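You operate a simulated robot arm through the tools that you are given. There is no shell and no other tool. Be economical: measure what you need, move in short steps, check, and stop when the job is done.

The job below is to be done with a simulated two-armed robot. You get a single attempt, and the scene is never put back.

Task
Put the green can from the bench beside the fridge on the bench in front of the green bath and the yellow can on the top of the window sill. Put three of the white bottles from the lower shelf of the narrow steel rack in the white basin. Press the sieve shaker button three times. Put the white dish from the middle of the grey table in the bottom of the sink. Put the cream canister labelled "sand" from the draining board on the window end of the wooden unit. Put the cube two on the middle of the grey table away on the shelf of the blue table. Put the small beaker from the window end of the wooden unit in the bottom of the sink. Take the grey pulse box on the bench between the furnace and the green bath and put it away on the top of the narrow steel rack. Open the teal drawer. The order is free. Set down upright: can, cream canister, small beaker.
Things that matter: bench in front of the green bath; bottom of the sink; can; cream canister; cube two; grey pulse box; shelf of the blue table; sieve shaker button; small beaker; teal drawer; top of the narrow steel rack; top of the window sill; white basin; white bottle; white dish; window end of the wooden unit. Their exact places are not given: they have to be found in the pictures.

It is judged by the outcome, as a careful person would: the job done as asked, and still so three seconds after it is handed in. It fails if anything else is knocked over, pushed out of place, dropped, spilled or broken.

Robot
Two 7-joint arms with three-finger grippers on one trunk, on a base that drives. Base frame: it is fixed to the floor where the robot stands at the start and does not move with it; the origin is under the middle of the robot, x ahead of it, y to its left, z up; the surface under the hand at the start is at about z = 700. Units: mm, rad, N and s.
The left shoulder is at the start at [112, 126, 986], the right one opposite. With the tool pointing down near the work surface each hand reaches from about 400 to 880 mm from the robot's upright axis, wherever it stands, measured 20 degrees to its own side. Places, roughly: bench in front of the green bath (84x17 cm) [440, -2360, 700]; bottom of the sink [-2900, -1100, 600]; can [500, 0, 750]; cream canister [-2750, -500, 750]; cube two [-3000, 500, 750]; grey pulse box [750, -1750, 750]; shelf of the blue table [-2900, -3300, 300]; sieve shaker button [-2800, 1600, 900]; small beaker [-1000, -500, 1000]; teal drawer [-2800, 1000, 700]; top of the narrow steel rack (21x91 cm) [-1840, 2020, 700]; top of the window sill (13x196 cm) [-1160, 2100, 1000]; white basin (25x25x9 cm) [-2900, 1100, 800]; white bottle [-1500, 2000, 250]; white dish (9x9x4 cm) [-3000, 900, 800]; window end of the wooden unit [-900, -500, 900]. Payload 2.94 kg a hand.
The TCP of each hand is the grasp point between the finger pads, 30 mm short of the fingertips. In the tool frame z runs along the fingers and y along their closing line. The gripper opens to 128 mm. The gripper's body begins 93 mm behind the TCP.
Orientation is that of the tool frame in the base frame, as [roll, pitch, yaw] about the fixed x, y, z axes, in that order (R = Rz(yaw) Ry(pitch) Rx(roll)). With the fingers straight down and closing along the base's y, the tool's x points along the base's -x, its y along +y and its z along -z.

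Tools
- The arms move only by the tool play_rows. It takes "left_increments", "right_increments" or both (then of equal length, played together; a hand with none holds still); each is text: rows parted by semicolons, each of 7 numbers parted by spaces: the shift along the tool's x, y, z in m, then the turn, a rotation vector about the tool's x, y, z in rad, then the closure, from 0 (fully open) to 1 (shut). In form: x y z ax ay az hand; .... A call has 1 to 20 rows; each row is the pose to reach, as a shift and turn from the pose commanded when the call began, along the tool's axes at that moment. Rows are played at 5 a second. More than 50 mm and 0.15 rad between two rows, or a gripper value outside its range, and nothing of the call is played. A pose out of reach is approached as far as the arm can. The call stops where the force on the tool passes 40 N (or 10 N more than at its start, if that is more) or the arm is blocked; 0.2 s more then pass. The fingers move at their own pace and stop on an object; they squeeze with about 42 N. The grip force told is the motor's: it shows also when the fingers shut on nothing. Time passes only in rows, and 0.2 s behind the last, so rows that repeat a pose let the fingers close. The reply holds the time, the measured pose of the TCP, the force on the tool along the base axes, the opening and the grip force, in the units named above and with some noise, with the torque about the TCP (base axes, N m) and any sound that the robot's microphone picked up.
- Cameras (640 x 400 px; columns grow to the right, rows downward): "scene" is now at [194.9, -78.7, 1130.4]; the picture's right is [-0.94, -0.34, 0.00], its down [-0.24, 0.66, -0.71] and it looks along [0.24, -0.67, -0.70] (base axes); focal length 214 px, centre (320, 200). "left" rides on the left gripper at [69, 15, -120] in its tool frame; the picture's right is [-0.21, 0.98, 0.00], its down [-0.82, -0.18, -0.54] and it looks along [-0.53, -0.12, 0.84] (tool axes); focal length 251 px, centre (320, 200). "right" rides on the right gripper at [69, -15, -120] in its tool frame; the picture's right is [0.21, 0.98, 0.00], its down [-0.82, 0.18, -0.54] and it looks along [-0.53, 0.12, 0.84] (tool axes); focal length 251 px, centre (320, 200).
- snapshot(camera): a new picture of that camera. No time passes.
- move_column(by): slides the trunk up (or, below 0, down) by that many mm; the arms and the scene camera ride with it, the base frame stays. It gives what a move gives, with no picture.
- base_move(legs): drives the robot by 1 to 6 legs, each [ahead, left, turn to the left] in mm, mm and rad, along the robot's own axes; the way and the turn of a leg run together, so that a leg with both is an arc; at most 1500 mm and 3.142 rad a leg. The arms and the cameras ride along, it lands a little off, and it stops where it bumps. It gives what a move gives.
- pan_tilt(pan, tilt): turns the head with the scene camera to pan (to the left, within 1.396 rad either way) and tilt (down, from -0.506 to 1.204), counted from straight ahead of the robot. It gives what a move gives.
- point_at(camera, pixels): for up to 12 pixels [column, row] of the newest picture of that camera ("zoom" is the newest enlarged one), the place [x, y, z] in the base frame of the surface seen there, good to about 2 mm. No time passes.
- close_up(camera, box): a new picture of the part [left, top, right, bottom] of that camera's present view, enlarged. No time passes.
- job_done(): hands the job in; it is judged then, once.

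Work in short steps. Measure before you move; look again where a grasp or a placing could have gone wrong, and mend it. You have 364 turns and 316 pictures in all, those below and enlarged ones among them. Open the grippers and draw the arms clear of the work before you hand the job in, unless the task says otherwise; then end with one line.

The tools are called after "Emit:" by a JSON object that holds its "api" and its "payload". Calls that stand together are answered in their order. play_rows: Moves the arms, as the interface text tells. Its arguments: {"type":"object","properties":{"left_increments":{"type":"string"},"right_increments":{"type":"string"}},"required":[]} The other tools are called the same way: move_column (by) slides the trunk up or down; base_move (legs) drives the base; pan_tilt (pan, tilt) turns the head that bears the scene camera; snapshot (camera) takes a picture; point_at (camera, pixels) gives the place of the surface under pixels of a picture; close_up (camera, box) takes an enlarged picture of a part of a camera's view; job_done () hands the job in.

At the start:

```text
clock: 0.0
left_tool_pos: [470.0, 131.2, 1011.8]
left_tool_rot: [3.14, 0.0, 3.14]
left_wrist_force: [0.6, -0.2, -0.4]
left_wrist_torque: [-0.02, -0.04, -0.02]
left_opening: 128.1
left_finger_force: 0.1
right_tool_pos: [539.7, -371.3, 922.9]
right_tool_rot: [3.141, 0.002, 3.141]
right_wrist_force: [-1.0, 0.9, -0.4]
right_wrist_torque: [-0.01, 0.0, 0.0]
right_opening: 128.3
right_finger_force: 0.2
trunk travel left (down, up): [-200.0, 347.0]
robot x, y, heading: [-0.7, 0.8, -0.003]
head pan, tilt: [-1.223, 0.782]
```

scene: 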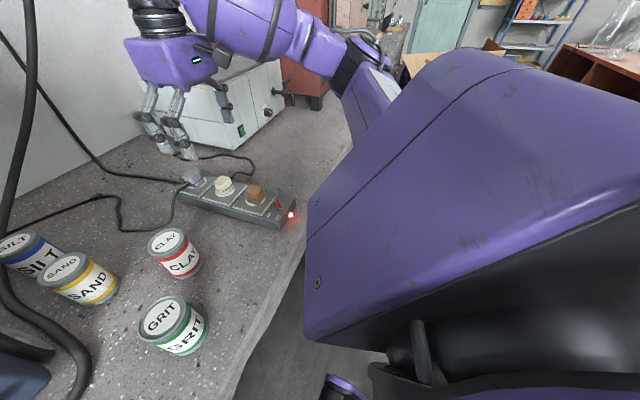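
right: 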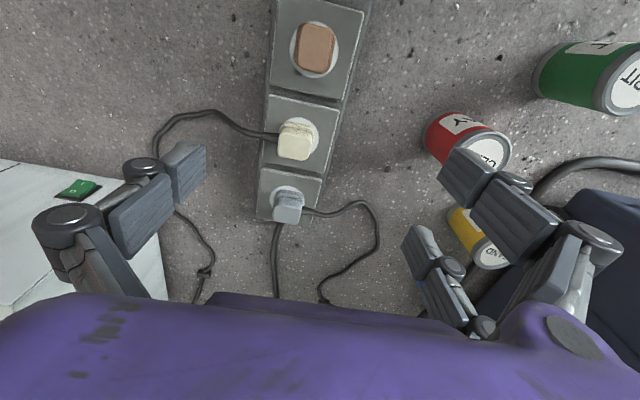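
left: 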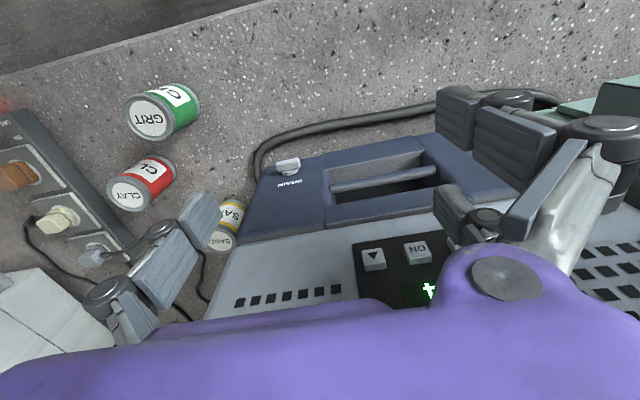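

The scene picture shows the green can (172,320) and the yellow can (85,278). I measure them and the surroundings.

Emit:
{"api": "point_at", "payload": {"camera": "scene", "pixels": [[162, 315], [185, 338], [185, 355], [62, 266], [95, 288], [90, 302], [167, 239], [30, 262], [10, 245], [250, 330], [230, 390], [330, 180]]}}

Emit:
{"api": "pan_tilt", "payload": {"pan": 0, "tilt": 0.6}}

Emit:
{"api": "snapshot", "payload": {"camera": "scene"}}

```text
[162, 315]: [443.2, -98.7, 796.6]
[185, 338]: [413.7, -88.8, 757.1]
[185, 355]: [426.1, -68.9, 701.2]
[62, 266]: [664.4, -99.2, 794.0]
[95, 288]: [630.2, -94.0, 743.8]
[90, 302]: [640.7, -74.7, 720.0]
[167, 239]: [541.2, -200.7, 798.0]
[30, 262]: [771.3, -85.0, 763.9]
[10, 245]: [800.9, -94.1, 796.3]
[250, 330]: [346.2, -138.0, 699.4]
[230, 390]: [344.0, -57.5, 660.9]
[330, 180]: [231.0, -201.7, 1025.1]
```

```text
clock: 1.4
left_tool_pos: [470.0, 131.2, 1010.4]
left_tool_rot: [3.14, 0.001, 3.141]
left_wrist_force: [0.5, -0.5, -0.1]
left_wrist_torque: [0.01, -0.01, 0.01]
left_opening: 127.8
left_finger_force: 0.0
right_tool_pos: [539.2, -371.9, 923.4]
right_tool_rot: [3.141, 0.0, -3.14]
right_wrist_force: [-0.2, 0.1, -0.1]
right_wrist_torque: [0.01, -0.01, 0.0]
right_opening: 128.2
right_finger_force: 0.0
trunk travel left (down, up): [-200.0, 347.0]
robot x, y, heading: [-1.2, -3.0, 0.0]
head pan, tilt: [0.0, 0.6]
```

```text
312 pictures are left
```

scene: 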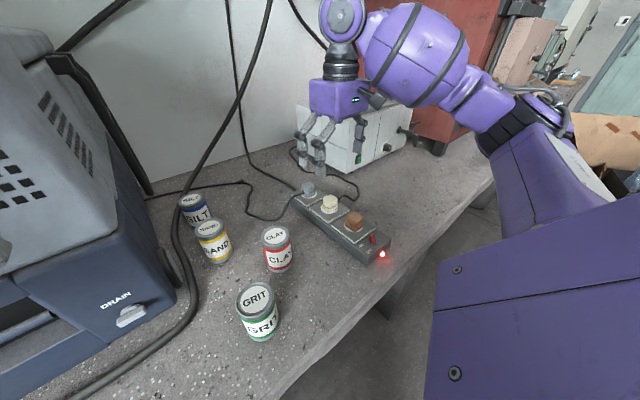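

The view seems offset from what I expect; I measure cans again in it.

Emit:
{"api": "point_at", "payload": {"camera": "scene", "pixels": [[256, 298], [276, 237], [209, 229], [194, 201], [215, 262], [262, 340], [320, 200], [340, 115], [130, 315], [181, 300]]}}

Emit:
{"api": "pan_tilt", "payload": {"pan": 0.6, "tilt": 0.5}}

Emit:
{"api": "snapshot", "payload": {"camera": "scene"}}

```text
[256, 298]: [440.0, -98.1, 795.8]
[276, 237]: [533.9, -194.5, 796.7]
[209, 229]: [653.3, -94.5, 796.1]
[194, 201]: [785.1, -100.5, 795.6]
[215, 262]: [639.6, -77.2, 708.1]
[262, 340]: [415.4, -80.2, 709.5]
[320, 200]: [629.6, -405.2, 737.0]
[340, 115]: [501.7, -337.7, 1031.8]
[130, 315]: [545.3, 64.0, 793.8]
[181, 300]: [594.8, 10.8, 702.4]
```

```text
clock: 2.4
left_tool_pos: [469.5, 131.6, 1009.9]
left_tool_rot: [-3.141, 0.0, 3.141]
left_wrist_force: [0.0, 0.5, -0.1]
left_wrist_torque: [-0.01, 0.01, 0.0]
left_opening: 128.0
left_finger_force: 0.0
right_tool_pos: [538.9, -370.3, 922.9]
right_tool_rot: [-3.141, 0.003, -3.141]
right_wrist_force: [0.4, 0.3, 0.0]
right_wrist_torque: [-0.05, -0.01, 0.0]
right_opening: 128.1
right_finger_force: 0.0
trunk travel left (down, up): [-200.0, 347.0]
robot x, y, heading: [-1.5, 1.1, 0.002]
head pan, tilt: [0.6, 0.499]
```

```text
311 pictures are left
```

scene: 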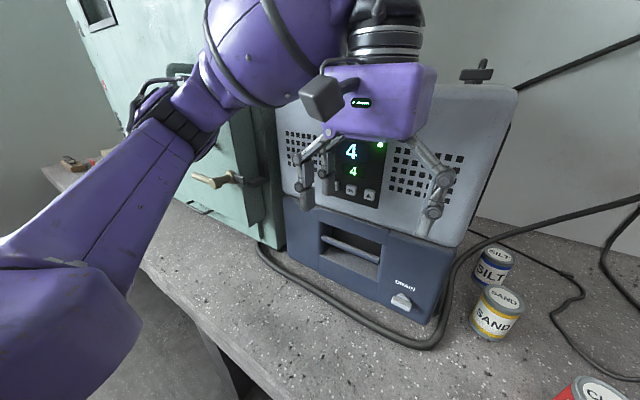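

Now measuring the device next to the yellow can and cans once more.

Emit:
{"api": "point_at", "payload": {"camera": "scene", "pixels": [[503, 298], [493, 335], [497, 253], [490, 282], [440, 310], [470, 220], [514, 95], [400, 302], [450, 180], [585, 390], [350, 330], [170, 180]]}}

Emit:
{"api": "close_up", "payload": {"camera": "right", "box": [320, 0, 640, 300]}}

```text
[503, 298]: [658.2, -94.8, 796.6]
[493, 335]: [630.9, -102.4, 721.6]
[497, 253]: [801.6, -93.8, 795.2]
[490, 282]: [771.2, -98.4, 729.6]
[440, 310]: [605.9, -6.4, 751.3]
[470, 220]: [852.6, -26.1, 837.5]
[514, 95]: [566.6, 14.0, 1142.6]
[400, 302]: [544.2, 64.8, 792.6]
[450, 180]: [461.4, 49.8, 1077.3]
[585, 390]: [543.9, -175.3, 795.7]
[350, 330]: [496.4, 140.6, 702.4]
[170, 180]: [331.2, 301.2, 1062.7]
```

```text
1.33 times, centred on (480, 150) of right
```

zoom: 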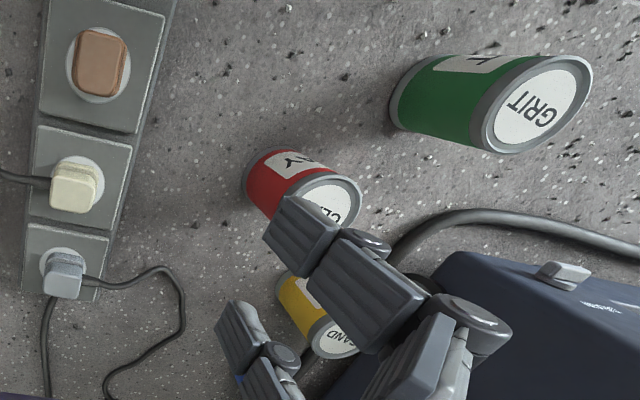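

Yellow can centre ≈(657,-96), device side at y≈-15. I turn the right hand so it closes along x (camera towards -y) and bring it above the yellow can.

Emit:
{"api": "play_rows", "payload": {"right_increments": "0 0 0 0 0 -0.143 0;0 0 0 0 0 -0.286 0;0 0 0 0 0 -0.429 0;0 0 0 0 0 -0.571 0;0 0 0 0 0 -0.714 0;0 0 0 0 0 -0.857 0;0 0 0 0 0 -1.0 0;0 0 0 0 0 -1.143 0;0 0 0 0 0 -1.286 0;0 0 0 0 0 -1.429 0;0 0 0 0 0 -1.571 0;-0.017 0.039 0 0 0 -1.571 0;-0.034 0.078 0 0 0 -1.571 0;-0.051 0.117 0 0 0 -1.571 0;-0.068 0.156 0 0 0 -1.571 0;-0.085 0.195 0 0 0 -1.571 0;-0.102 0.234 0 0 0 -1.571 0;-0.118 0.272 0 0 0 -1.571 0;-0.118 0.272 0 0 0 -1.571 0"}}

Emit:
{"api": "snapshot", "payload": {"camera": "right"}}

Emit:
{"api": "snapshot", "payload": {"camera": "scene"}}

```text
clock: 6.4
left_tool_pos: [470.3, 130.8, 1011.0]
left_tool_rot: [-3.14, 0.001, 3.14]
left_wrist_force: [0.0, -0.5, -0.5]
left_wrist_torque: [0.03, 0.0, -0.02]
left_opening: 127.9
left_finger_force: 0.1
right_tool_pos: [657.4, -97.8, 925.6]
right_tool_rot: [-3.14, 0.0, -1.57]
right_wrist_force: [0.5, -1.0, -0.5]
right_wrist_torque: [0.01, 0.0, 0.0]
right_opening: 127.8
right_finger_force: 0.0
trunk travel left (down, up): [-200.0, 347.0]
robot x, y, heading: [-0.1, -0.3, -0.001]
head pan, tilt: [0.6, 0.499]
```

```text
309 pictures are left
```

right: 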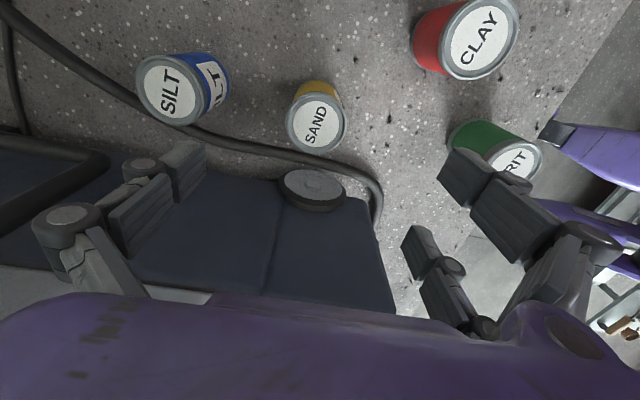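

```text
308 pictures are left
```

scene: 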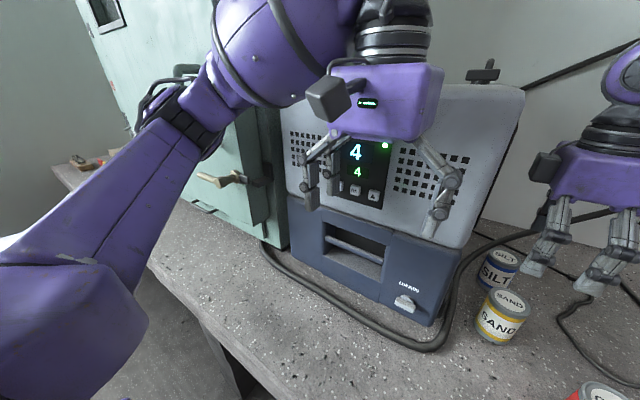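

The wrist camera shows the yellow lid centred at (316,123), as expected straight under the TCP, but the scene view looks off; I check points.

Emit:
{"api": "point_at", "payload": {"camera": "right", "pixels": [[316, 123], [288, 124], [346, 124], [318, 98], [313, 190]]}}

Emit:
{"api": "point_at", "payload": {"camera": "scene", "pixels": [[510, 298], [590, 275], [545, 255], [610, 175], [380, 90], [440, 210]]}}

```text
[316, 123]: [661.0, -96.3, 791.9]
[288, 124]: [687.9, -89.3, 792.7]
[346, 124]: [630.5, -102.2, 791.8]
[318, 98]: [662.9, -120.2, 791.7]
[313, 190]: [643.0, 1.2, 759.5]
```

```text
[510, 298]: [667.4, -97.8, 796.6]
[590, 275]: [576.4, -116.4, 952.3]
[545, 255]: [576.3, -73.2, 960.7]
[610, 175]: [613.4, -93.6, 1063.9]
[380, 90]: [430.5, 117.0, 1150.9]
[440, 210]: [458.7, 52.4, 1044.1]
```

Can centre (660,-97), hand centred. Lower 170 mm and close.

Emit:
{"api": "play_rows", "payload": {"right_increments": "0 -0.002 0.045 0 0 0 0;0 -0.002 0.09 0 0 0 0;0 -0.002 0.13 0 0 0 0;0 -0.002 0.17 0 0 0 0;0 -0.002 0.17 0 0 0 0;0 -0.002 0.17 0 0 0 1;0 -0.002 0.17 0 0 0 1;0 -0.002 0.17 0 0 0 1;0 -0.002 0.17 0 0 0 1"}}

Emit:
{"api": "snapshot", "payload": {"camera": "right"}}

```text
clock: 8.4
left_tool_pos: [471.1, 131.5, 1010.6]
left_tool_rot: [3.141, 0.0, 3.141]
left_wrist_force: [-0.4, 0.1, 0.8]
left_wrist_torque: [-0.03, -0.01, 0.03]
left_opening: 127.9
left_finger_force: 0.1
right_tool_pos: [658.2, -98.1, 752.5]
right_tool_rot: [-3.14, 0.001, -1.57]
right_wrist_force: [1.8, -0.3, 1.5]
right_wrist_torque: [0.12, -0.17, -0.04]
right_opening: 56.7
right_finger_force: 41.8
trunk travel left (down, up): [-200.0, 347.0]
robot x, y, heading: [-2.2, -0.2, -0.005]
head pan, tilt: [0.6, 0.499]
```

```text
307 pictures are left
```

right: 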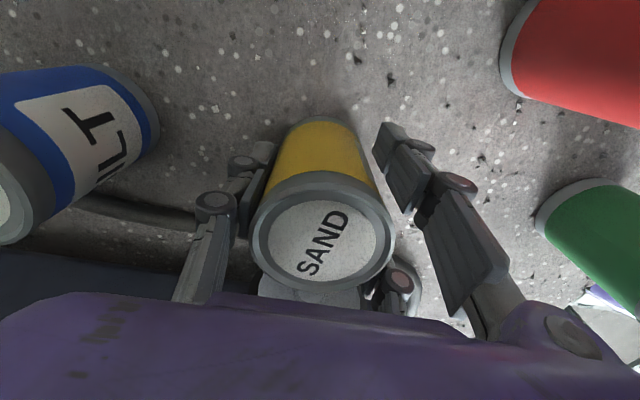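

Gripped (56.7 mm, 42 N). Lift and pull back to a carry pose.

Emit:
{"api": "play_rows", "payload": {"right_increments": "0 0 -0.045 0 0 0 1;0 0 -0.09 0 0 0 1;0 0 -0.135 0 0 0 1;0 0 -0.18 0 0 0 1;0.035 0.03 -0.22 0 0 0 1;0.07 0.06 -0.24 0 0 0 1;0.105 0.09 -0.25 0 0 0 1;0.14 0.12 -0.25 0 0 0 1;0.175 0.15 -0.25 0 0 0 1;0.21 0.16 -0.25 0 0 0 1;0.25 0.17 -0.25 0 0 0 1"}}

Emit:
{"api": "snapshot", "payload": {"camera": "right"}}

```text
refused: row 5 steps farther than a row can; nothing moved
```

```text
306 pictures are left
```

right: 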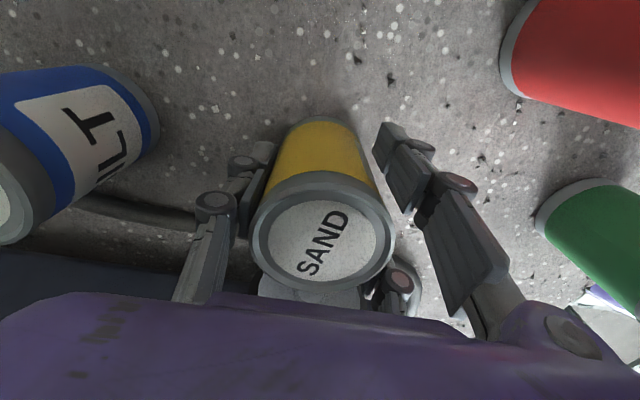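

Step 5 was too long; same move with shorter steps.

Emit:
{"api": "play_rows", "payload": {"right_increments": "0 0 -0.045 0 0 0 1;0 0 -0.09 0 0 0 1;0 0 -0.135 0 0 0 1;0 0 -0.18 0 0 0 1;0 0 -0.22 0 0 0 1;0.03 0.025 -0.24 0 0 0 1;0.06 0.05 -0.25 0 0 0 1;0.09 0.08 -0.25 0 0 0 1;0.12 0.11 -0.25 0 0 0 1;0.155 0.14 -0.25 0 0 0 1;0.19 0.16 -0.25 0 0 0 1;0.22 0.17 -0.25 0 0 0 1"}}

Emit:
{"api": "pan_tilt", "payload": {"pan": -0.6, "tilt": 0.6}}

Emit:
{"api": "snapshot", "payload": {"camera": "scene"}}

```text
clock: 11.0
left_tool_pos: [469.9, 130.9, 1010.7]
left_tool_rot: [3.14, 0.001, 3.141]
left_wrist_force: [-0.8, -0.2, 0.9]
left_wrist_torque: [0.03, 0.02, -0.03]
left_opening: 127.7
left_finger_force: 0.1
right_tool_pos: [490.8, -319.3, 1003.6]
right_tool_rot: [3.142, -0.001, -1.57]
right_wrist_force: [0.0, 0.6, -3.8]
right_wrist_torque: [0.0, -0.06, -0.01]
right_opening: 56.7
right_finger_force: 41.8
trunk travel left (down, up): [-200.0, 347.0]
robot x, y, heading: [1.6, 0.4, 0.002]
head pan, tilt: [0.6, 0.499]
```

```text
clock: 12.4
left_tool_pos: [471.2, 130.0, 1010.7]
left_tool_rot: [-3.141, 0.0, -3.141]
left_wrist_force: [-1.0, 0.6, -0.8]
left_wrist_torque: [0.01, -0.02, -0.04]
left_opening: 127.9
left_finger_force: 0.1
right_tool_pos: [491.4, -317.7, 1002.6]
right_tool_rot: [3.141, 0.0, -1.571]
right_wrist_force: [0.9, -0.3, -5.1]
right_wrist_torque: [0.0, 0.0, 0.03]
right_opening: 56.8
right_finger_force: 41.2
trunk travel left (down, up): [-200.0, 347.0]
robot x, y, heading: [1.2, 0.9, 0.004]
head pan, tilt: [-0.6, 0.6]
```

```text
305 pictures are left
```

scene: 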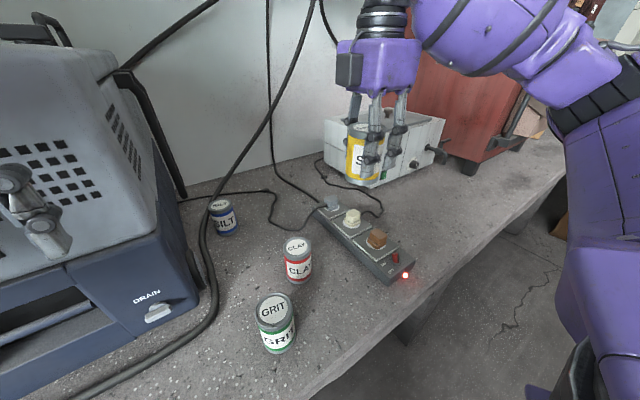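

Green can at (440,-98). Drive 230 mm to the right so that the left hand is over it.

Emit:
{"api": "base_move", "payload": {"legs": [[0, -230, 0]]}}

Emit:
{"api": "snapshot", "payload": {"camera": "left"}}

Emit:
{"api": "snapshot", "payload": {"camera": "scene"}}

```text
clock: 15.1
left_tool_pos: [470.9, -102.6, 1010.2]
left_tool_rot: [3.14, 0.001, -3.14]
left_wrist_force: [-0.3, -0.3, -0.1]
left_wrist_torque: [0.01, -0.04, 0.01]
left_opening: 127.8
left_finger_force: 0.0
right_tool_pos: [490.4, -552.6, 1002.9]
right_tool_rot: [3.141, 0.0, -1.57]
right_wrist_force: [0.4, 0.7, -4.5]
right_wrist_torque: [0.01, -0.02, -0.01]
right_opening: 56.4
right_finger_force: 42.0
trunk travel left (down, up): [-200.0, 347.0]
robot x, y, heading: [-1.7, -231.2, 0.003]
head pan, tilt: [-0.6, 0.6]
```

```text
304 pictures are left
```

left: 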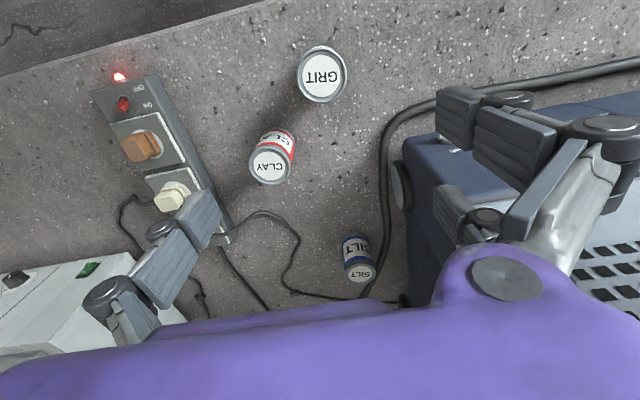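

```text
303 pictures are left
```

scene: 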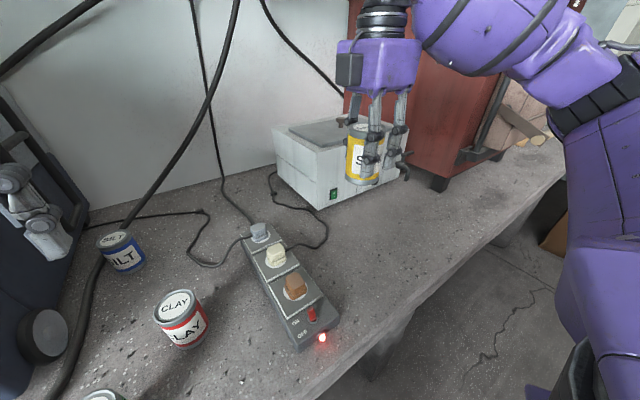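

Emit:
{"api": "point_at", "payload": {"camera": "left", "pixels": [[322, 75], [302, 76], [343, 74], [322, 52], [321, 98]]}}

```text
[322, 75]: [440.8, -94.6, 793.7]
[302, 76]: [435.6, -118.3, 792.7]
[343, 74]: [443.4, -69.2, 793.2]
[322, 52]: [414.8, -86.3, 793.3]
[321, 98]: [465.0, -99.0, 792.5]
```

Green can centre (439,-94). Align the left hand, lower to z≈754 and close.

Emit:
{"api": "play_rows", "payload": {"left_increments": "0.032 0.008 0.03 0 0 0 0;0.032 0.008 0.075 0 0 0 0;0.032 0.008 0.12 0 0 0 0;0.032 0.008 0.165 0 0 0 0;0.032 0.008 0.21 0 0 0 0;0.032 0.008 0.255 0 0 0 0;0.032 0.008 0.255 0 0 0 0;0.032 0.008 0.255 0 0 0 1;0.032 0.008 0.255 0 0 0 1;0.032 0.008 0.255 0 0 0 1;0.032 0.008 0.255 0 0 0 1"}}

Emit:
{"api": "snapshot", "payload": {"camera": "left"}}

```text
clock: 17.5
left_tool_pos: [439.6, -95.2, 755.2]
left_tool_rot: [3.141, -0.001, 3.141]
left_wrist_force: [0.1, -2.1, -0.2]
left_wrist_torque: [-0.22, -0.1, 0.03]
left_opening: 55.8
left_finger_force: 42.1
right_tool_pos: [491.1, -552.2, 1003.0]
right_tool_rot: [-3.141, -0.001, -1.571]
right_wrist_force: [0.5, 0.8, -3.4]
right_wrist_torque: [0.01, -0.02, 0.02]
right_opening: 56.5
right_finger_force: 41.9
trunk travel left (down, up): [-200.0, 347.0]
robot x, y, heading: [-3.3, -235.6, -0.0]
head pan, tilt: [-0.6, 0.6]
```

```text
302 pictures are left
```

left: 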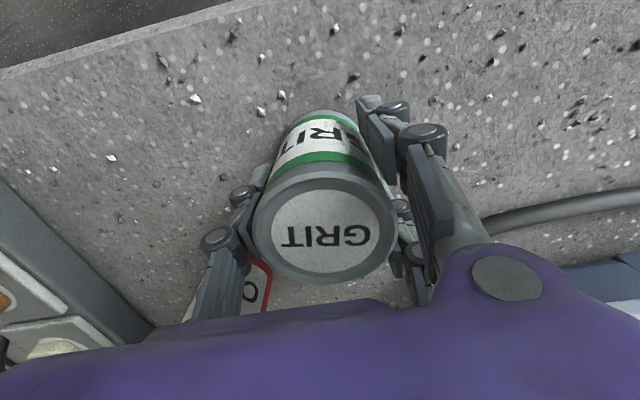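

Green gripped. Lift 250 mm, then look around to plan the drive.

Emit:
{"api": "play_rows", "payload": {"left_increments": "0 0 -0.05 0 0 0 1;0 0 -0.1 0 0 0 1;0 0 -0.15 0 0 0 1;0 0 -0.2 0 0 0 1;0 0 -0.25 0 0 0 1;0 0 -0.25 0 0 0 1"}}

Emit:
{"api": "pan_tilt", "payload": {"pan": -1.2, "tilt": 0.45}}

Emit:
{"api": "snapshot", "payload": {"camera": "scene"}}

```text
clock: 18.9
left_tool_pos: [439.3, -92.4, 1004.5]
left_tool_rot: [3.14, -0.002, 3.141]
left_wrist_force: [0.6, 0.1, -4.7]
left_wrist_torque: [0.0, 0.01, 0.0]
left_opening: 55.7
left_finger_force: 41.9
right_tool_pos: [491.4, -551.5, 1003.0]
right_tool_rot: [3.141, 0.001, -1.57]
right_wrist_force: [1.2, 0.1, -3.9]
right_wrist_torque: [0.0, 0.0, 0.03]
right_opening: 56.6
right_finger_force: 42.0
trunk travel left (down, up): [-200.0, 347.0]
robot x, y, heading: [0.0, -234.9, 0.001]
head pan, tilt: [-0.6, 0.6]
```

```text
clock: 19.9
left_tool_pos: [438.5, -94.3, 1004.5]
left_tool_rot: [3.142, -0.001, 3.141]
left_wrist_force: [-0.5, -0.7, -4.3]
left_wrist_torque: [-0.07, -0.02, -0.01]
left_opening: 55.5
left_finger_force: 41.8
right_tool_pos: [490.9, -551.2, 1004.5]
right_tool_rot: [-3.141, 0.001, -1.57]
right_wrist_force: [0.3, 0.6, -3.7]
right_wrist_torque: [0.0, 0.01, -0.01]
right_opening: 56.7
right_finger_force: 41.9
trunk travel left (down, up): [-200.0, 347.0]
robot x, y, heading: [-1.9, -232.7, -0.001]
head pan, tilt: [-1.201, 0.45]
```

```text
301 pictures are left
```

scene: 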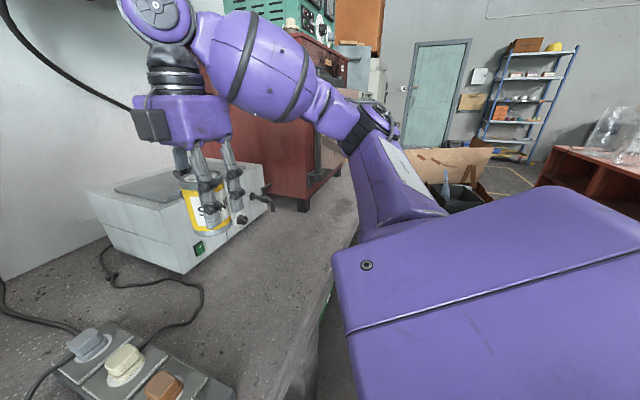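

A cardboard box stands near the way around (450,175). I measure it, the furnace and the wooden unit.

Emit:
{"api": "point_at", "payload": {"camera": "scene", "pixels": [[440, 160], [485, 160], [462, 195], [305, 200], [340, 165], [545, 175], [600, 150], [320, 60], [355, 120], [420, 120], [530, 150], [490, 188]]}}

```text
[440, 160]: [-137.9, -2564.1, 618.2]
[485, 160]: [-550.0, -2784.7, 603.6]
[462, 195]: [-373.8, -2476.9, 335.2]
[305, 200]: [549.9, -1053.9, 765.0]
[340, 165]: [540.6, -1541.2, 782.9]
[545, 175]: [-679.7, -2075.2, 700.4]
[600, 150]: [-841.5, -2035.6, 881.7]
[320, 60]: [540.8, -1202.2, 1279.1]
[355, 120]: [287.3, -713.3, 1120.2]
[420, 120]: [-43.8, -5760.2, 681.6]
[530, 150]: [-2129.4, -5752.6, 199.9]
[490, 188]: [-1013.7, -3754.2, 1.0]
```

Aisle is clear between the bench (x>345) and the wooden unit (x<-680). Back up 150 mm, then drive right toward y≈-1550.

Emit:
{"api": "base_move", "payload": {"legs": [[-150, 0, 0], [0, -1300, 0]]}}

Emit:
{"api": "pan_tilt", "payload": {"pan": -0.5, "tilt": 0.5}}

Emit:
{"api": "snapshot", "payload": {"camera": "scene"}}

```text
clock: 32.6
left_tool_pos: [280.4, -1407.8, 1005.3]
left_tool_rot: [-3.141, -0.001, 3.131]
left_wrist_force: [0.2, -0.7, -4.6]
left_wrist_torque: [0.01, -0.01, -0.02]
left_opening: 55.8
left_finger_force: 41.8
right_tool_pos: [326.2, -1867.9, 1004.1]
right_tool_rot: [3.142, 0.001, -1.579]
right_wrist_force: [0.1, 0.7, -4.7]
right_wrist_torque: [-0.02, 0.02, 0.02]
right_opening: 56.3
right_finger_force: 42.1
trunk travel left (down, up): [-200.0, 347.0]
robot x, y, heading: [-158.4, -1542.9, -0.011]
head pan, tilt: [-1.201, 0.45]
```

```text
clock: 33.6
left_tool_pos: [278.5, -1408.1, 1005.8]
left_tool_rot: [-3.141, 0.001, 3.13]
left_wrist_force: [-0.6, -0.8, -3.8]
left_wrist_torque: [-0.02, 0.01, -0.06]
left_opening: 55.6
left_finger_force: 42.2
right_tool_pos: [326.5, -1866.7, 1003.6]
right_tool_rot: [-3.141, 0.001, -1.58]
right_wrist_force: [0.2, 0.1, -2.7]
right_wrist_torque: [-0.04, -0.02, 0.0]
right_opening: 56.1
right_finger_force: 42.3
trunk travel left (down, up): [-200.0, 347.0]
robot x, y, heading: [-159.0, -1545.5, -0.011]
head pan, tilt: [-0.499, 0.499]
```

```text
300 pictures are left
```

scene: 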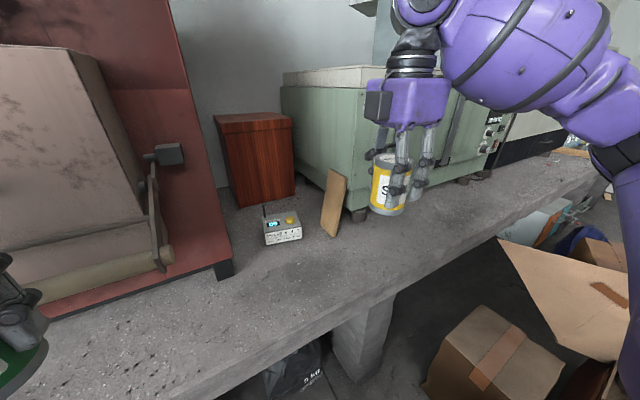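

I see the pulse box (282,230), the green bath and boxes on the floor (490,350). Measuring.

Emit:
{"api": "point_at", "payload": {"camera": "scene", "pixels": [[268, 240], [300, 235], [282, 222], [266, 228], [299, 222], [340, 180], [330, 230], [360, 215], [490, 185], [470, 220], [440, 350], [480, 320]]}}

Emit:
{"api": "close_up", "payload": {"camera": "scene", "box": [210, 150, 370, 260]}}

```text
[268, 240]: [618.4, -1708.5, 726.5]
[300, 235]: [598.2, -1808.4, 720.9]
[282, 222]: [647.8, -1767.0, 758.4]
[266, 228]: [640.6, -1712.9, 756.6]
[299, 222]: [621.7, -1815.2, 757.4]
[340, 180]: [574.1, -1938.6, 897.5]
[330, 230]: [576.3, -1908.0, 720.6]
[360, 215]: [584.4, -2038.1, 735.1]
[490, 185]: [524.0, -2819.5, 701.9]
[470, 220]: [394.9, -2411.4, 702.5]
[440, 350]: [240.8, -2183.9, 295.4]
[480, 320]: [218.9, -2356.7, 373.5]
```

```text
3.64 times, centred on (290, 205) of scene
```

zoom: 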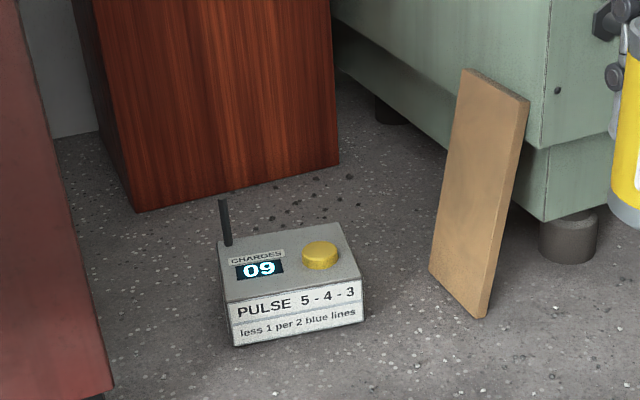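

Pulse box ≈ y -1710…-1815, x 605…680, top z 757. Floor boxes lie beyond y≈-2180, so I place the green can by driving to y≈-1750 and turning right 0.95 rad.

Emit:
{"api": "base_move", "payload": {"legs": [[0, -205, 0], [0, 0, -0.94]]}}

Emit:
{"api": "pan_tilt", "payload": {"pan": 0.2, "tilt": 0.6}}

Emit:
{"api": "snapshot", "payload": {"camera": "scene"}}

```text
clock: 34.5
left_tool_pos: [278.6, -1415.3, 1005.4]
left_tool_rot: [3.14, -0.001, 3.132]
left_wrist_force: [0.2, 0.1, -3.9]
left_wrist_torque: [0.02, -0.01, 0.02]
left_opening: 55.5
left_finger_force: 42.1
right_tool_pos: [326.2, -1874.4, 1002.7]
right_tool_rot: [3.14, 0.001, -1.58]
right_wrist_force: [1.0, -1.0, -4.2]
right_wrist_torque: [-0.02, 0.0, -0.03]
right_opening: 56.3
right_finger_force: 41.8
trunk travel left (down, up): [-200.0, 347.0]
robot x, y, heading: [-160.3, -1551.9, -0.012]
head pan, tilt: [-0.499, 0.499]
stopped in leg 1: the robot was blocked; the commanded pose is now the measured one
```

```text
clock: 35.6
left_tool_pos: [279.0, -1413.6, 1005.0]
left_tool_rot: [3.141, -0.001, 3.132]
left_wrist_force: [-0.7, -0.6, -4.2]
left_wrist_torque: [-0.02, -0.05, 0.01]
left_opening: 55.5
left_finger_force: 41.9
right_tool_pos: [325.4, -1872.7, 1004.2]
right_tool_rot: [3.141, 0.0, -1.578]
right_wrist_force: [-0.5, 0.0, -4.1]
right_wrist_torque: [-0.03, 0.01, 0.01]
right_opening: 56.3
right_finger_force: 42.0
trunk travel left (down, up): [-200.0, 347.0]
robot x, y, heading: [-161.1, -1547.4, -0.009]
head pan, tilt: [0.201, 0.6]
```

```text
298 pictures are left
```

scene: 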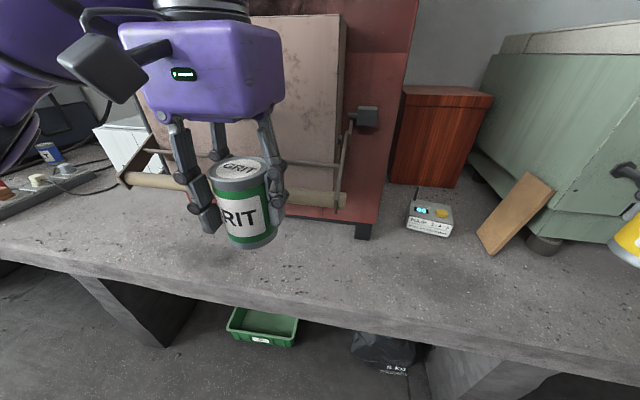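

Blocked by something at the right. Look down to the right.

Emit:
{"api": "pan_tilt", "payload": {"pan": -1.2, "tilt": 1.1}}

Emit:
{"api": "snapshot", "payload": {"camera": "scene"}}

```text
clock: 37.1
left_tool_pos: [278.3, -1413.3, 1004.8]
left_tool_rot: [-3.141, -0.001, 3.13]
left_wrist_force: [1.5, 0.0, -3.9]
left_wrist_torque: [0.02, -0.02, 0.0]
left_opening: 55.4
left_finger_force: 41.9
right_tool_pos: [325.6, -1873.5, 1002.8]
right_tool_rot: [-3.139, 0.0, -1.581]
right_wrist_force: [-0.2, 0.5, -4.0]
right_wrist_torque: [0.01, -0.02, -0.02]
right_opening: 56.3
right_finger_force: 41.8
trunk travel left (down, up): [-200.0, 347.0]
robot x, y, heading: [-161.7, -1548.5, -0.01]
head pan, tilt: [-1.201, 1.1]
```

```text
297 pictures are left
```

scene: 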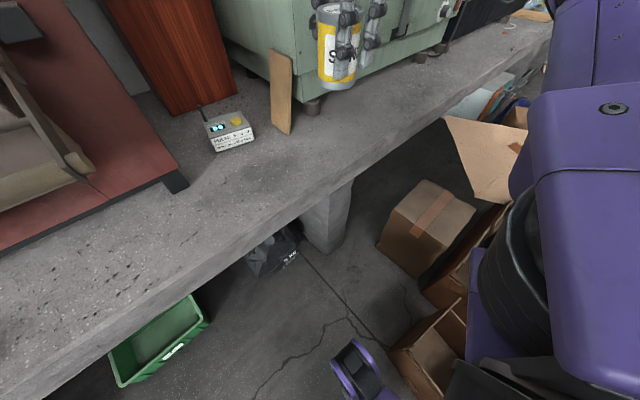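

An open carton stands beside the base (430,340). Measure.

Emit:
{"api": "point_at", "payload": {"camera": "scene", "pixels": [[395, 350], [440, 310], [420, 275], [380, 245], [415, 395], [365, 340], [340, 375], [450, 130], [462, 295], [390, 185], [345, 345]]}}

Emit:
{"api": "snapshot", "payload": {"camera": "right"}}

```text
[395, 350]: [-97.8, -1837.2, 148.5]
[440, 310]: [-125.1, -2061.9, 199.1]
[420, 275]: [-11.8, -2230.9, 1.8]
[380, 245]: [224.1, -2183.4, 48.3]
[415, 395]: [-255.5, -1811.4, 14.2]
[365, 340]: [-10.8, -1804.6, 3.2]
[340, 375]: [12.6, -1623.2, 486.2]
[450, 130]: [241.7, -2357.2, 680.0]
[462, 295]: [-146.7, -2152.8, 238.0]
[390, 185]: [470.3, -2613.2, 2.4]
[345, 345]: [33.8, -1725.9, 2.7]
```

```text
296 pictures are left
```

right: 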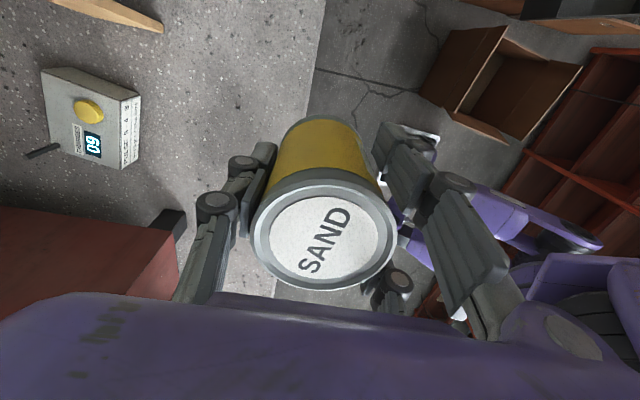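

The carton's near edge is at y≈-1820, x<-98. I back away to the left, turn right by 1.19 rad, then shift toward the bench.

Emit:
{"api": "base_move", "payload": {"legs": [[0, 110, 0], [0, 0, -1.19], [58, 149, 0]]}}

Emit:
{"api": "pan_tilt", "payload": {"pan": 0.2, "tilt": 0.7}}

Emit:
{"api": "snapshot", "payload": {"camera": "scene"}}

```text
clock: 40.5
left_tool_pos: [259.2, -1568.7, 1020.3]
left_tool_rot: [-3.141, 0.043, 2.558]
left_wrist_force: [-0.1, 0.2, -4.0]
left_wrist_torque: [0.01, 0.02, 0.02]
left_opening: 55.5
left_finger_force: 42.1
right_tool_pos: [14.2, -1979.5, 1011.0]
right_tool_rot: [-3.12, 0.004, -2.214]
right_wrist_force: [0.8, -0.7, -4.8]
right_wrist_torque: [-0.01, 0.05, 0.0]
right_opening: 56.0
right_finger_force: 42.0
trunk travel left (down, up): [-200.0, 347.0]
robot x, y, heading: [-170.8, -1435.0, -0.644]
head pan, tilt: [-1.201, 1.1]
stopped in leg 2: the robot was blocked; the commanded pose is now the measured one
```

```text
clock: 42.1
left_tool_pos: [258.8, -1569.0, 1022.5]
left_tool_rot: [-3.141, 0.038, 2.559]
left_wrist_force: [-0.9, 0.0, -3.7]
left_wrist_torque: [0.0, -0.02, 0.01]
left_opening: 55.4
left_finger_force: 41.6
right_tool_pos: [11.4, -1978.2, 1011.6]
right_tool_rot: [-3.119, 0.005, -2.216]
right_wrist_force: [-0.2, -0.3, -4.1]
right_wrist_torque: [-0.01, 0.01, 0.02]
right_opening: 56.3
right_finger_force: 41.7
trunk travel left (down, up): [-200.0, 347.0]
robot x, y, heading: [-168.7, -1435.3, -0.646]
head pan, tilt: [0.201, 0.7]
```

```text
295 pictures are left
```

scene: 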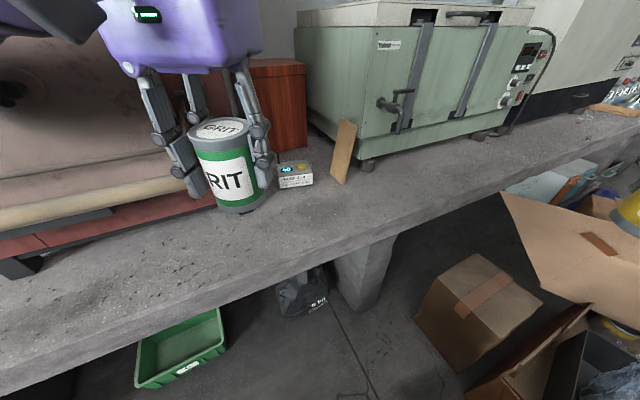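

Blocked in the turn. I look left and right for what was touched.

Emit:
{"api": "pan_tilt", "payload": {"pan": 1.39, "tilt": 0.7}}

Emit:
{"api": "snapshot", "payload": {"camera": "scene"}}

Emit:
{"api": "pan_tilt", "payload": {"pan": -1.39, "tilt": 0.9}}

Emit:
{"api": "snapshot", "payload": {"camera": "scene"}}

```text
clock: 43.5
left_tool_pos: [259.4, -1568.0, 1022.0]
left_tool_rot: [3.14, 0.039, 2.556]
left_wrist_force: [-0.1, 0.4, -4.5]
left_wrist_torque: [-0.05, -0.01, -0.01]
left_opening: 55.6
left_finger_force: 42.1
right_tool_pos: [12.7, -1977.3, 1012.0]
right_tool_rot: [-3.12, 0.005, -2.215]
right_wrist_force: [-0.8, -0.2, -4.2]
right_wrist_torque: [0.02, -0.01, 0.03]
right_opening: 56.0
right_finger_force: 41.5
trunk travel left (down, up): [-200.0, 347.0]
robot x, y, heading: [-165.2, -1431.8, -0.644]
head pan, tilt: [1.389, 0.7]
```

```text
294 pictures are left
```

scene: 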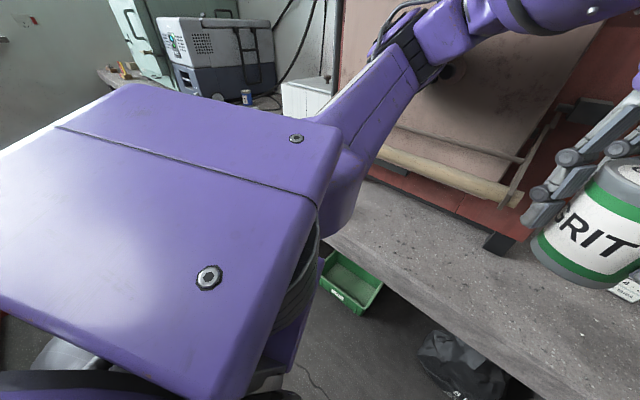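

```text
clock: 45.9
left_tool_pos: [259.1, -1567.0, 1022.3]
left_tool_rot: [3.141, 0.038, 2.556]
left_wrist_force: [-0.1, 0.4, -5.3]
left_wrist_torque: [0.0, 0.04, 0.02]
left_opening: 55.5
left_finger_force: 42.2
right_tool_pos: [12.1, -1978.1, 1012.2]
right_tool_rot: [-3.119, 0.008, -2.216]
right_wrist_force: [-0.9, -0.6, -3.9]
right_wrist_torque: [0.01, -0.01, -0.01]
right_opening: 56.1
right_finger_force: 42.0
trunk travel left (down, up): [-200.0, 347.0]
robot x, y, heading: [-168.7, -1436.3, -0.646]
head pan, tilt: [-1.389, 0.901]
```

```text
293 pictures are left
```

scene: 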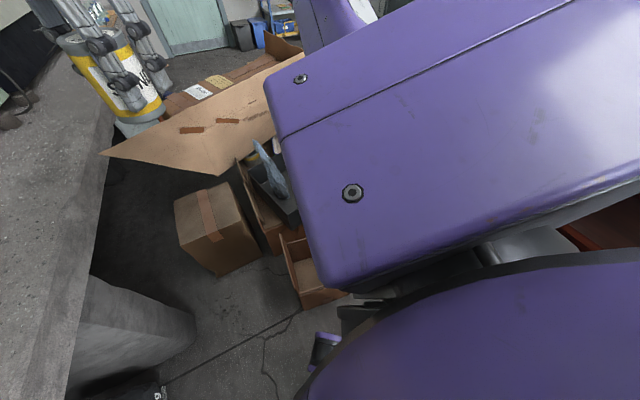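

The left elbow is against the furnace front. I turn back to heading 0 (elbow moves away) and will instead use the right hand for the green can.

Emit:
{"api": "base_move", "payload": {"legs": [[0, 0, 0.64]]}}

Emit:
{"api": "pan_tilt", "payload": {"pan": 0.9, "tilt": 0.5}}

Emit:
{"api": "snapshot", "payload": {"camera": "scene"}}

```text
clock: 48.0
left_tool_pos: [276.4, -1284.9, 1010.8]
left_tool_rot: [-3.137, 0.017, -3.099]
left_wrist_force: [0.3, -0.2, -4.4]
left_wrist_torque: [0.01, 0.02, 0.02]
left_opening: 55.6
left_finger_force: 42.2
right_tool_pos: [320.1, -1760.8, 1004.4]
right_tool_rot: [-3.141, -0.004, -1.585]
right_wrist_force: [-0.5, -0.4, -5.1]
right_wrist_torque: [0.02, -0.01, 0.03]
right_opening: 56.0
right_finger_force: 41.8
trunk travel left (down, up): [-200.0, 347.0]
robot x, y, heading: [-166.9, -1436.6, -0.01]
head pan, tilt: [-1.389, 0.901]
```

```text
clock: 50.2
left_tool_pos: [276.5, -1286.0, 1010.2]
left_tool_rot: [-3.135, 0.016, -3.098]
left_wrist_force: [-0.8, 0.6, -5.1]
left_wrist_torque: [0.01, 0.04, 0.0]
left_opening: 55.4
left_finger_force: 42.0
right_tool_pos: [320.2, -1759.1, 1004.7]
right_tool_rot: [-3.139, -0.004, -1.586]
right_wrist_force: [0.6, 0.6, -3.4]
right_wrist_torque: [-0.01, -0.02, 0.0]
right_opening: 55.8
right_finger_force: 41.7
trunk travel left (down, up): [-200.0, 347.0]
robot x, y, heading: [-165.7, -1436.7, -0.007]
head pan, tilt: [0.901, 0.499]
```

```text
292 pictures are left
```

scene: 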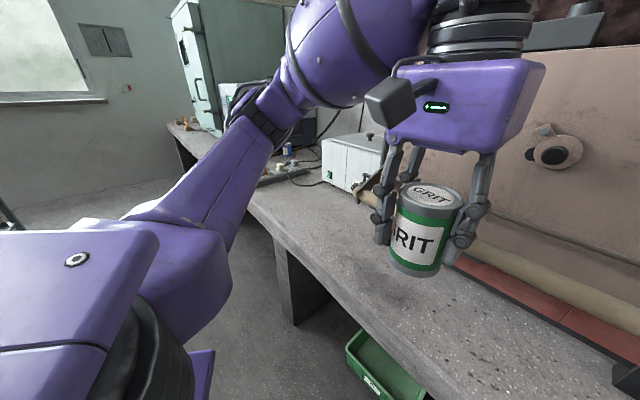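

Measure furnace roller, elbow and furnace face.

Emit:
{"api": "point_at", "payload": {"camera": "scene", "pixels": [[560, 275], [480, 240], [620, 320], [600, 200], [320, 60], [260, 110], [555, 150], [560, 80], [520, 300]]}}

```text
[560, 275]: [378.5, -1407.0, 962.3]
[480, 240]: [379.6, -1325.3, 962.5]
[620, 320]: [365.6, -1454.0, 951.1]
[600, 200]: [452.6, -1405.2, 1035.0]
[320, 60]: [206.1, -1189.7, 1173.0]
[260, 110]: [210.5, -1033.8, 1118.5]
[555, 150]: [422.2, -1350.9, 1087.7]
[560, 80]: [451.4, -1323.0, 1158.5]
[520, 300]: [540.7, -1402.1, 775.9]
```

Roller sticks out to x≈379 at z 962. I move the left hand to the right in front of the chest (levelling it), then drive right to y≈-1530.

Emit:
{"api": "play_rows", "payload": {"left_increments": "0 -0.045 0 0 -0.016 0.044 1;0 -0.09 0 0 -0.016 0.044 1;0 -0.135 0 0 -0.016 0.044 1;0 -0.18 0 0 -0.016 0.044 1;0 -0.22 0 0 -0.016 0.044 1;0 -0.22 0 0 -0.016 0.044 1"}}

Emit:
{"api": "base_move", "payload": {"legs": [[0, -92, 0]]}}

Emit:
{"api": "pan_tilt", "payload": {"pan": 0.2, "tilt": 0.6}}

Emit:
{"api": "snapshot", "payload": {"camera": "scene"}}

```text
clock: 51.6
left_tool_pos: [286.9, -1504.4, 1012.1]
left_tool_rot: [-3.136, 0.03, 3.14]
left_wrist_force: [0.3, 0.5, -4.5]
left_wrist_torque: [-0.05, -0.01, 0.03]
left_opening: 55.5
left_finger_force: 42.1
right_tool_pos: [320.5, -1759.3, 1004.6]
right_tool_rot: [-3.14, -0.005, -1.583]
right_wrist_force: [0.2, 1.0, -5.1]
right_wrist_torque: [-0.02, 0.02, -0.01]
right_opening: 55.7
right_finger_force: 43.1
trunk travel left (down, up): [-200.0, 347.0]
robot x, y, heading: [-165.3, -1434.3, -0.007]
head pan, tilt: [0.901, 0.499]
```

```text
clock: 53.0
left_tool_pos: [283.8, -1598.0, 1009.7]
left_tool_rot: [-3.137, 0.03, 3.139]
left_wrist_force: [-0.7, -0.7, -4.3]
left_wrist_torque: [0.0, 0.0, 0.03]
left_opening: 55.6
left_finger_force: 41.9
right_tool_pos: [319.5, -1852.0, 1004.0]
right_tool_rot: [-3.14, -0.001, -1.585]
right_wrist_force: [0.1, -0.7, -5.1]
right_wrist_torque: [0.01, 0.0, 0.0]
right_opening: 56.0
right_finger_force: 41.8
trunk travel left (down, up): [-200.0, 347.0]
robot x, y, heading: [-166.3, -1530.8, -0.011]
head pan, tilt: [0.901, 0.499]
```

```text
clock: 54.1
left_tool_pos: [284.7, -1596.3, 1011.3]
left_tool_rot: [-3.139, 0.031, 3.139]
left_wrist_force: [0.2, 0.4, -3.7]
left_wrist_torque: [-0.01, 0.0, 0.03]
left_opening: 55.5
left_finger_force: 42.3
right_tool_pos: [318.9, -1853.8, 1003.9]
right_tool_rot: [-3.14, -0.002, -1.585]
right_wrist_force: [0.0, 0.1, -4.9]
right_wrist_torque: [0.01, -0.01, 0.01]
right_opening: 55.7
right_finger_force: 42.0
trunk travel left (down, up): [-200.0, 347.0]
robot x, y, heading: [-168.2, -1525.7, -0.011]
head pan, tilt: [0.201, 0.6]
```

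```text
291 pictures are left
```

scene: 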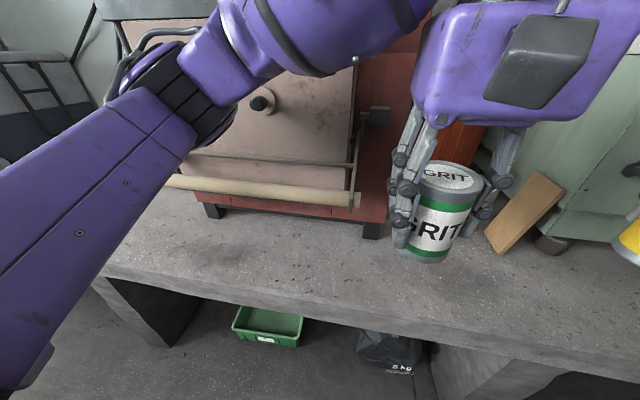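

Check the furnace's right edge near the left hand before going forward.

Emit:
{"api": "point_at", "payload": {"camera": "scene", "pixels": [[355, 200], [352, 150], [375, 115], [385, 210], [372, 230], [205, 75], [150, 60], [210, 110], [300, 193]]}}

```text
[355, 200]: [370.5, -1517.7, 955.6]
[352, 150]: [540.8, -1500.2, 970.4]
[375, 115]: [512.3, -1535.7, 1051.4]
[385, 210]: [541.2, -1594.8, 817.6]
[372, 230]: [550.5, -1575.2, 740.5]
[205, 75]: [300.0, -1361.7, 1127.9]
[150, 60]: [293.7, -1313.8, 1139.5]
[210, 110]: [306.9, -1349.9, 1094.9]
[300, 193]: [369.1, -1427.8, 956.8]
```

Forward 45 mm; left hand shifts further right at the same time clear of the roller.

Emit:
{"api": "play_rows", "payload": {"left_increments": "0 -0.045 0 0 0.03 0 1;0 -0.085 0 0 0.03 0 1;0 -0.085 0 0 0.03 0 1"}}

Emit:
{"api": "base_move", "payload": {"legs": [[45, 0, 0]]}}

Emit:
{"api": "snapshot", "payload": {"camera": "left"}}

Emit:
{"api": "snapshot", "payload": {"camera": "right"}}

```text
clock: 54.9
left_tool_pos: [284.2, -1684.5, 1009.8]
left_tool_rot: [-3.139, 0.001, 3.137]
left_wrist_force: [0.9, 0.9, -3.5]
left_wrist_torque: [-0.04, 0.0, 0.0]
left_opening: 55.4
left_finger_force: 41.9
right_tool_pos: [319.4, -1852.3, 1003.9]
right_tool_rot: [-3.139, -0.003, -1.585]
right_wrist_force: [-0.1, -0.2, -3.6]
right_wrist_torque: [-0.03, -0.02, 0.02]
right_opening: 55.8
right_finger_force: 41.9
trunk travel left (down, up): [-200.0, 347.0]
robot x, y, heading: [-170.3, -1532.9, -0.012]
head pan, tilt: [0.201, 0.6]
```

```text
clock: 55.8
left_tool_pos: [328.7, -1685.9, 1010.9]
left_tool_rot: [-3.139, 0.001, 3.139]
left_wrist_force: [0.4, -0.5, -5.6]
left_wrist_torque: [0.0, 0.01, -0.05]
left_opening: 55.4
left_finger_force: 42.6
right_tool_pos: [364.6, -1854.0, 1003.6]
right_tool_rot: [3.141, -0.003, -1.585]
right_wrist_force: [0.5, -1.2, -4.6]
right_wrist_torque: [0.04, 0.01, -0.05]
right_opening: 55.8
right_finger_force: 42.2
trunk travel left (down, up): [-200.0, 347.0]
robot x, y, heading: [-124.8, -1528.4, -0.017]
head pan, tilt: [0.201, 0.6]
```

```text
290 pictures are left
```

left: 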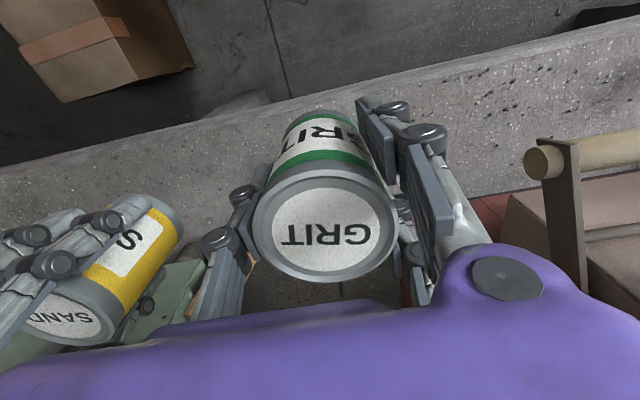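

```text
289 pictures are left
```

right: 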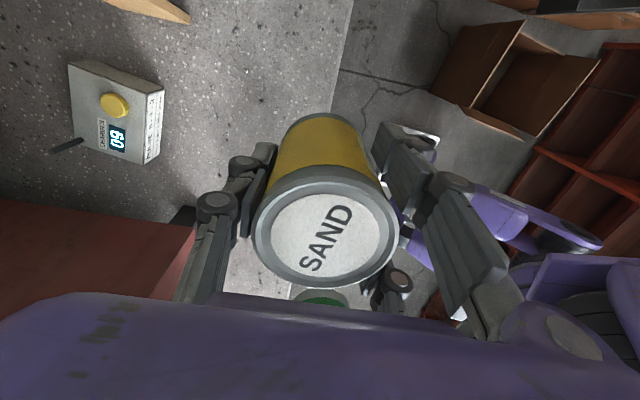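

Place the yellow can temporarily at about (405,-1865) with the right hand.

Emit:
{"api": "play_rows", "payload": {"right_increments": "0.015 -0.04 0 0 0 0 1;0.015 -0.04 0.05 0 0 0 1;0.015 -0.04 0.1 0 0 0 1;0.015 -0.04 0.15 0 0 0 1;0.015 -0.04 0.195 0 0 0 1;0.015 -0.04 0.23 0 0 0 1;0.015 -0.04 0.242 0 0 0 1;0.015 -0.04 0.248 0 0 0 1;0.015 -0.04 0.25 0 0 0 1"}}

Emit:
{"api": "snapshot", "payload": {"camera": "right"}}

```text
clock: 57.8
left_tool_pos: [327.2, -1685.3, 1011.7]
left_tool_rot: [-3.138, 0.002, 3.138]
left_wrist_force: [-0.1, -0.3, -3.9]
left_wrist_torque: [0.0, -0.04, -0.01]
left_opening: 55.4
left_finger_force: 42.2
right_tool_pos: [402.9, -1867.3, 753.0]
right_tool_rot: [-3.139, -0.005, -1.586]
right_wrist_force: [-0.2, -0.9, -0.2]
right_wrist_torque: [-0.06, 0.15, 0.02]
right_opening: 55.8
right_finger_force: 41.9
trunk travel left (down, up): [-200.0, 347.0]
robot x, y, heading: [-122.4, -1529.2, -0.013]
head pan, tilt: [0.201, 0.6]
```

```text
288 pictures are left
```

right: 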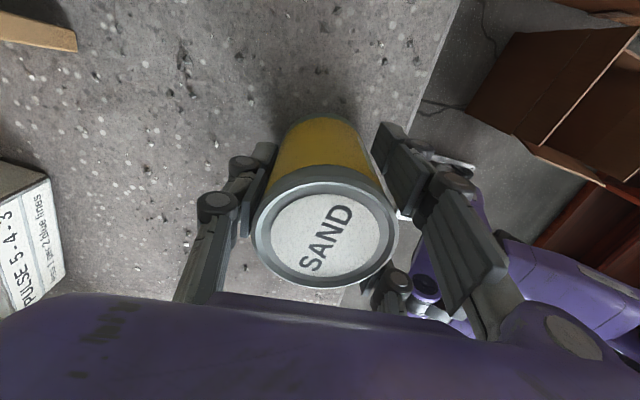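

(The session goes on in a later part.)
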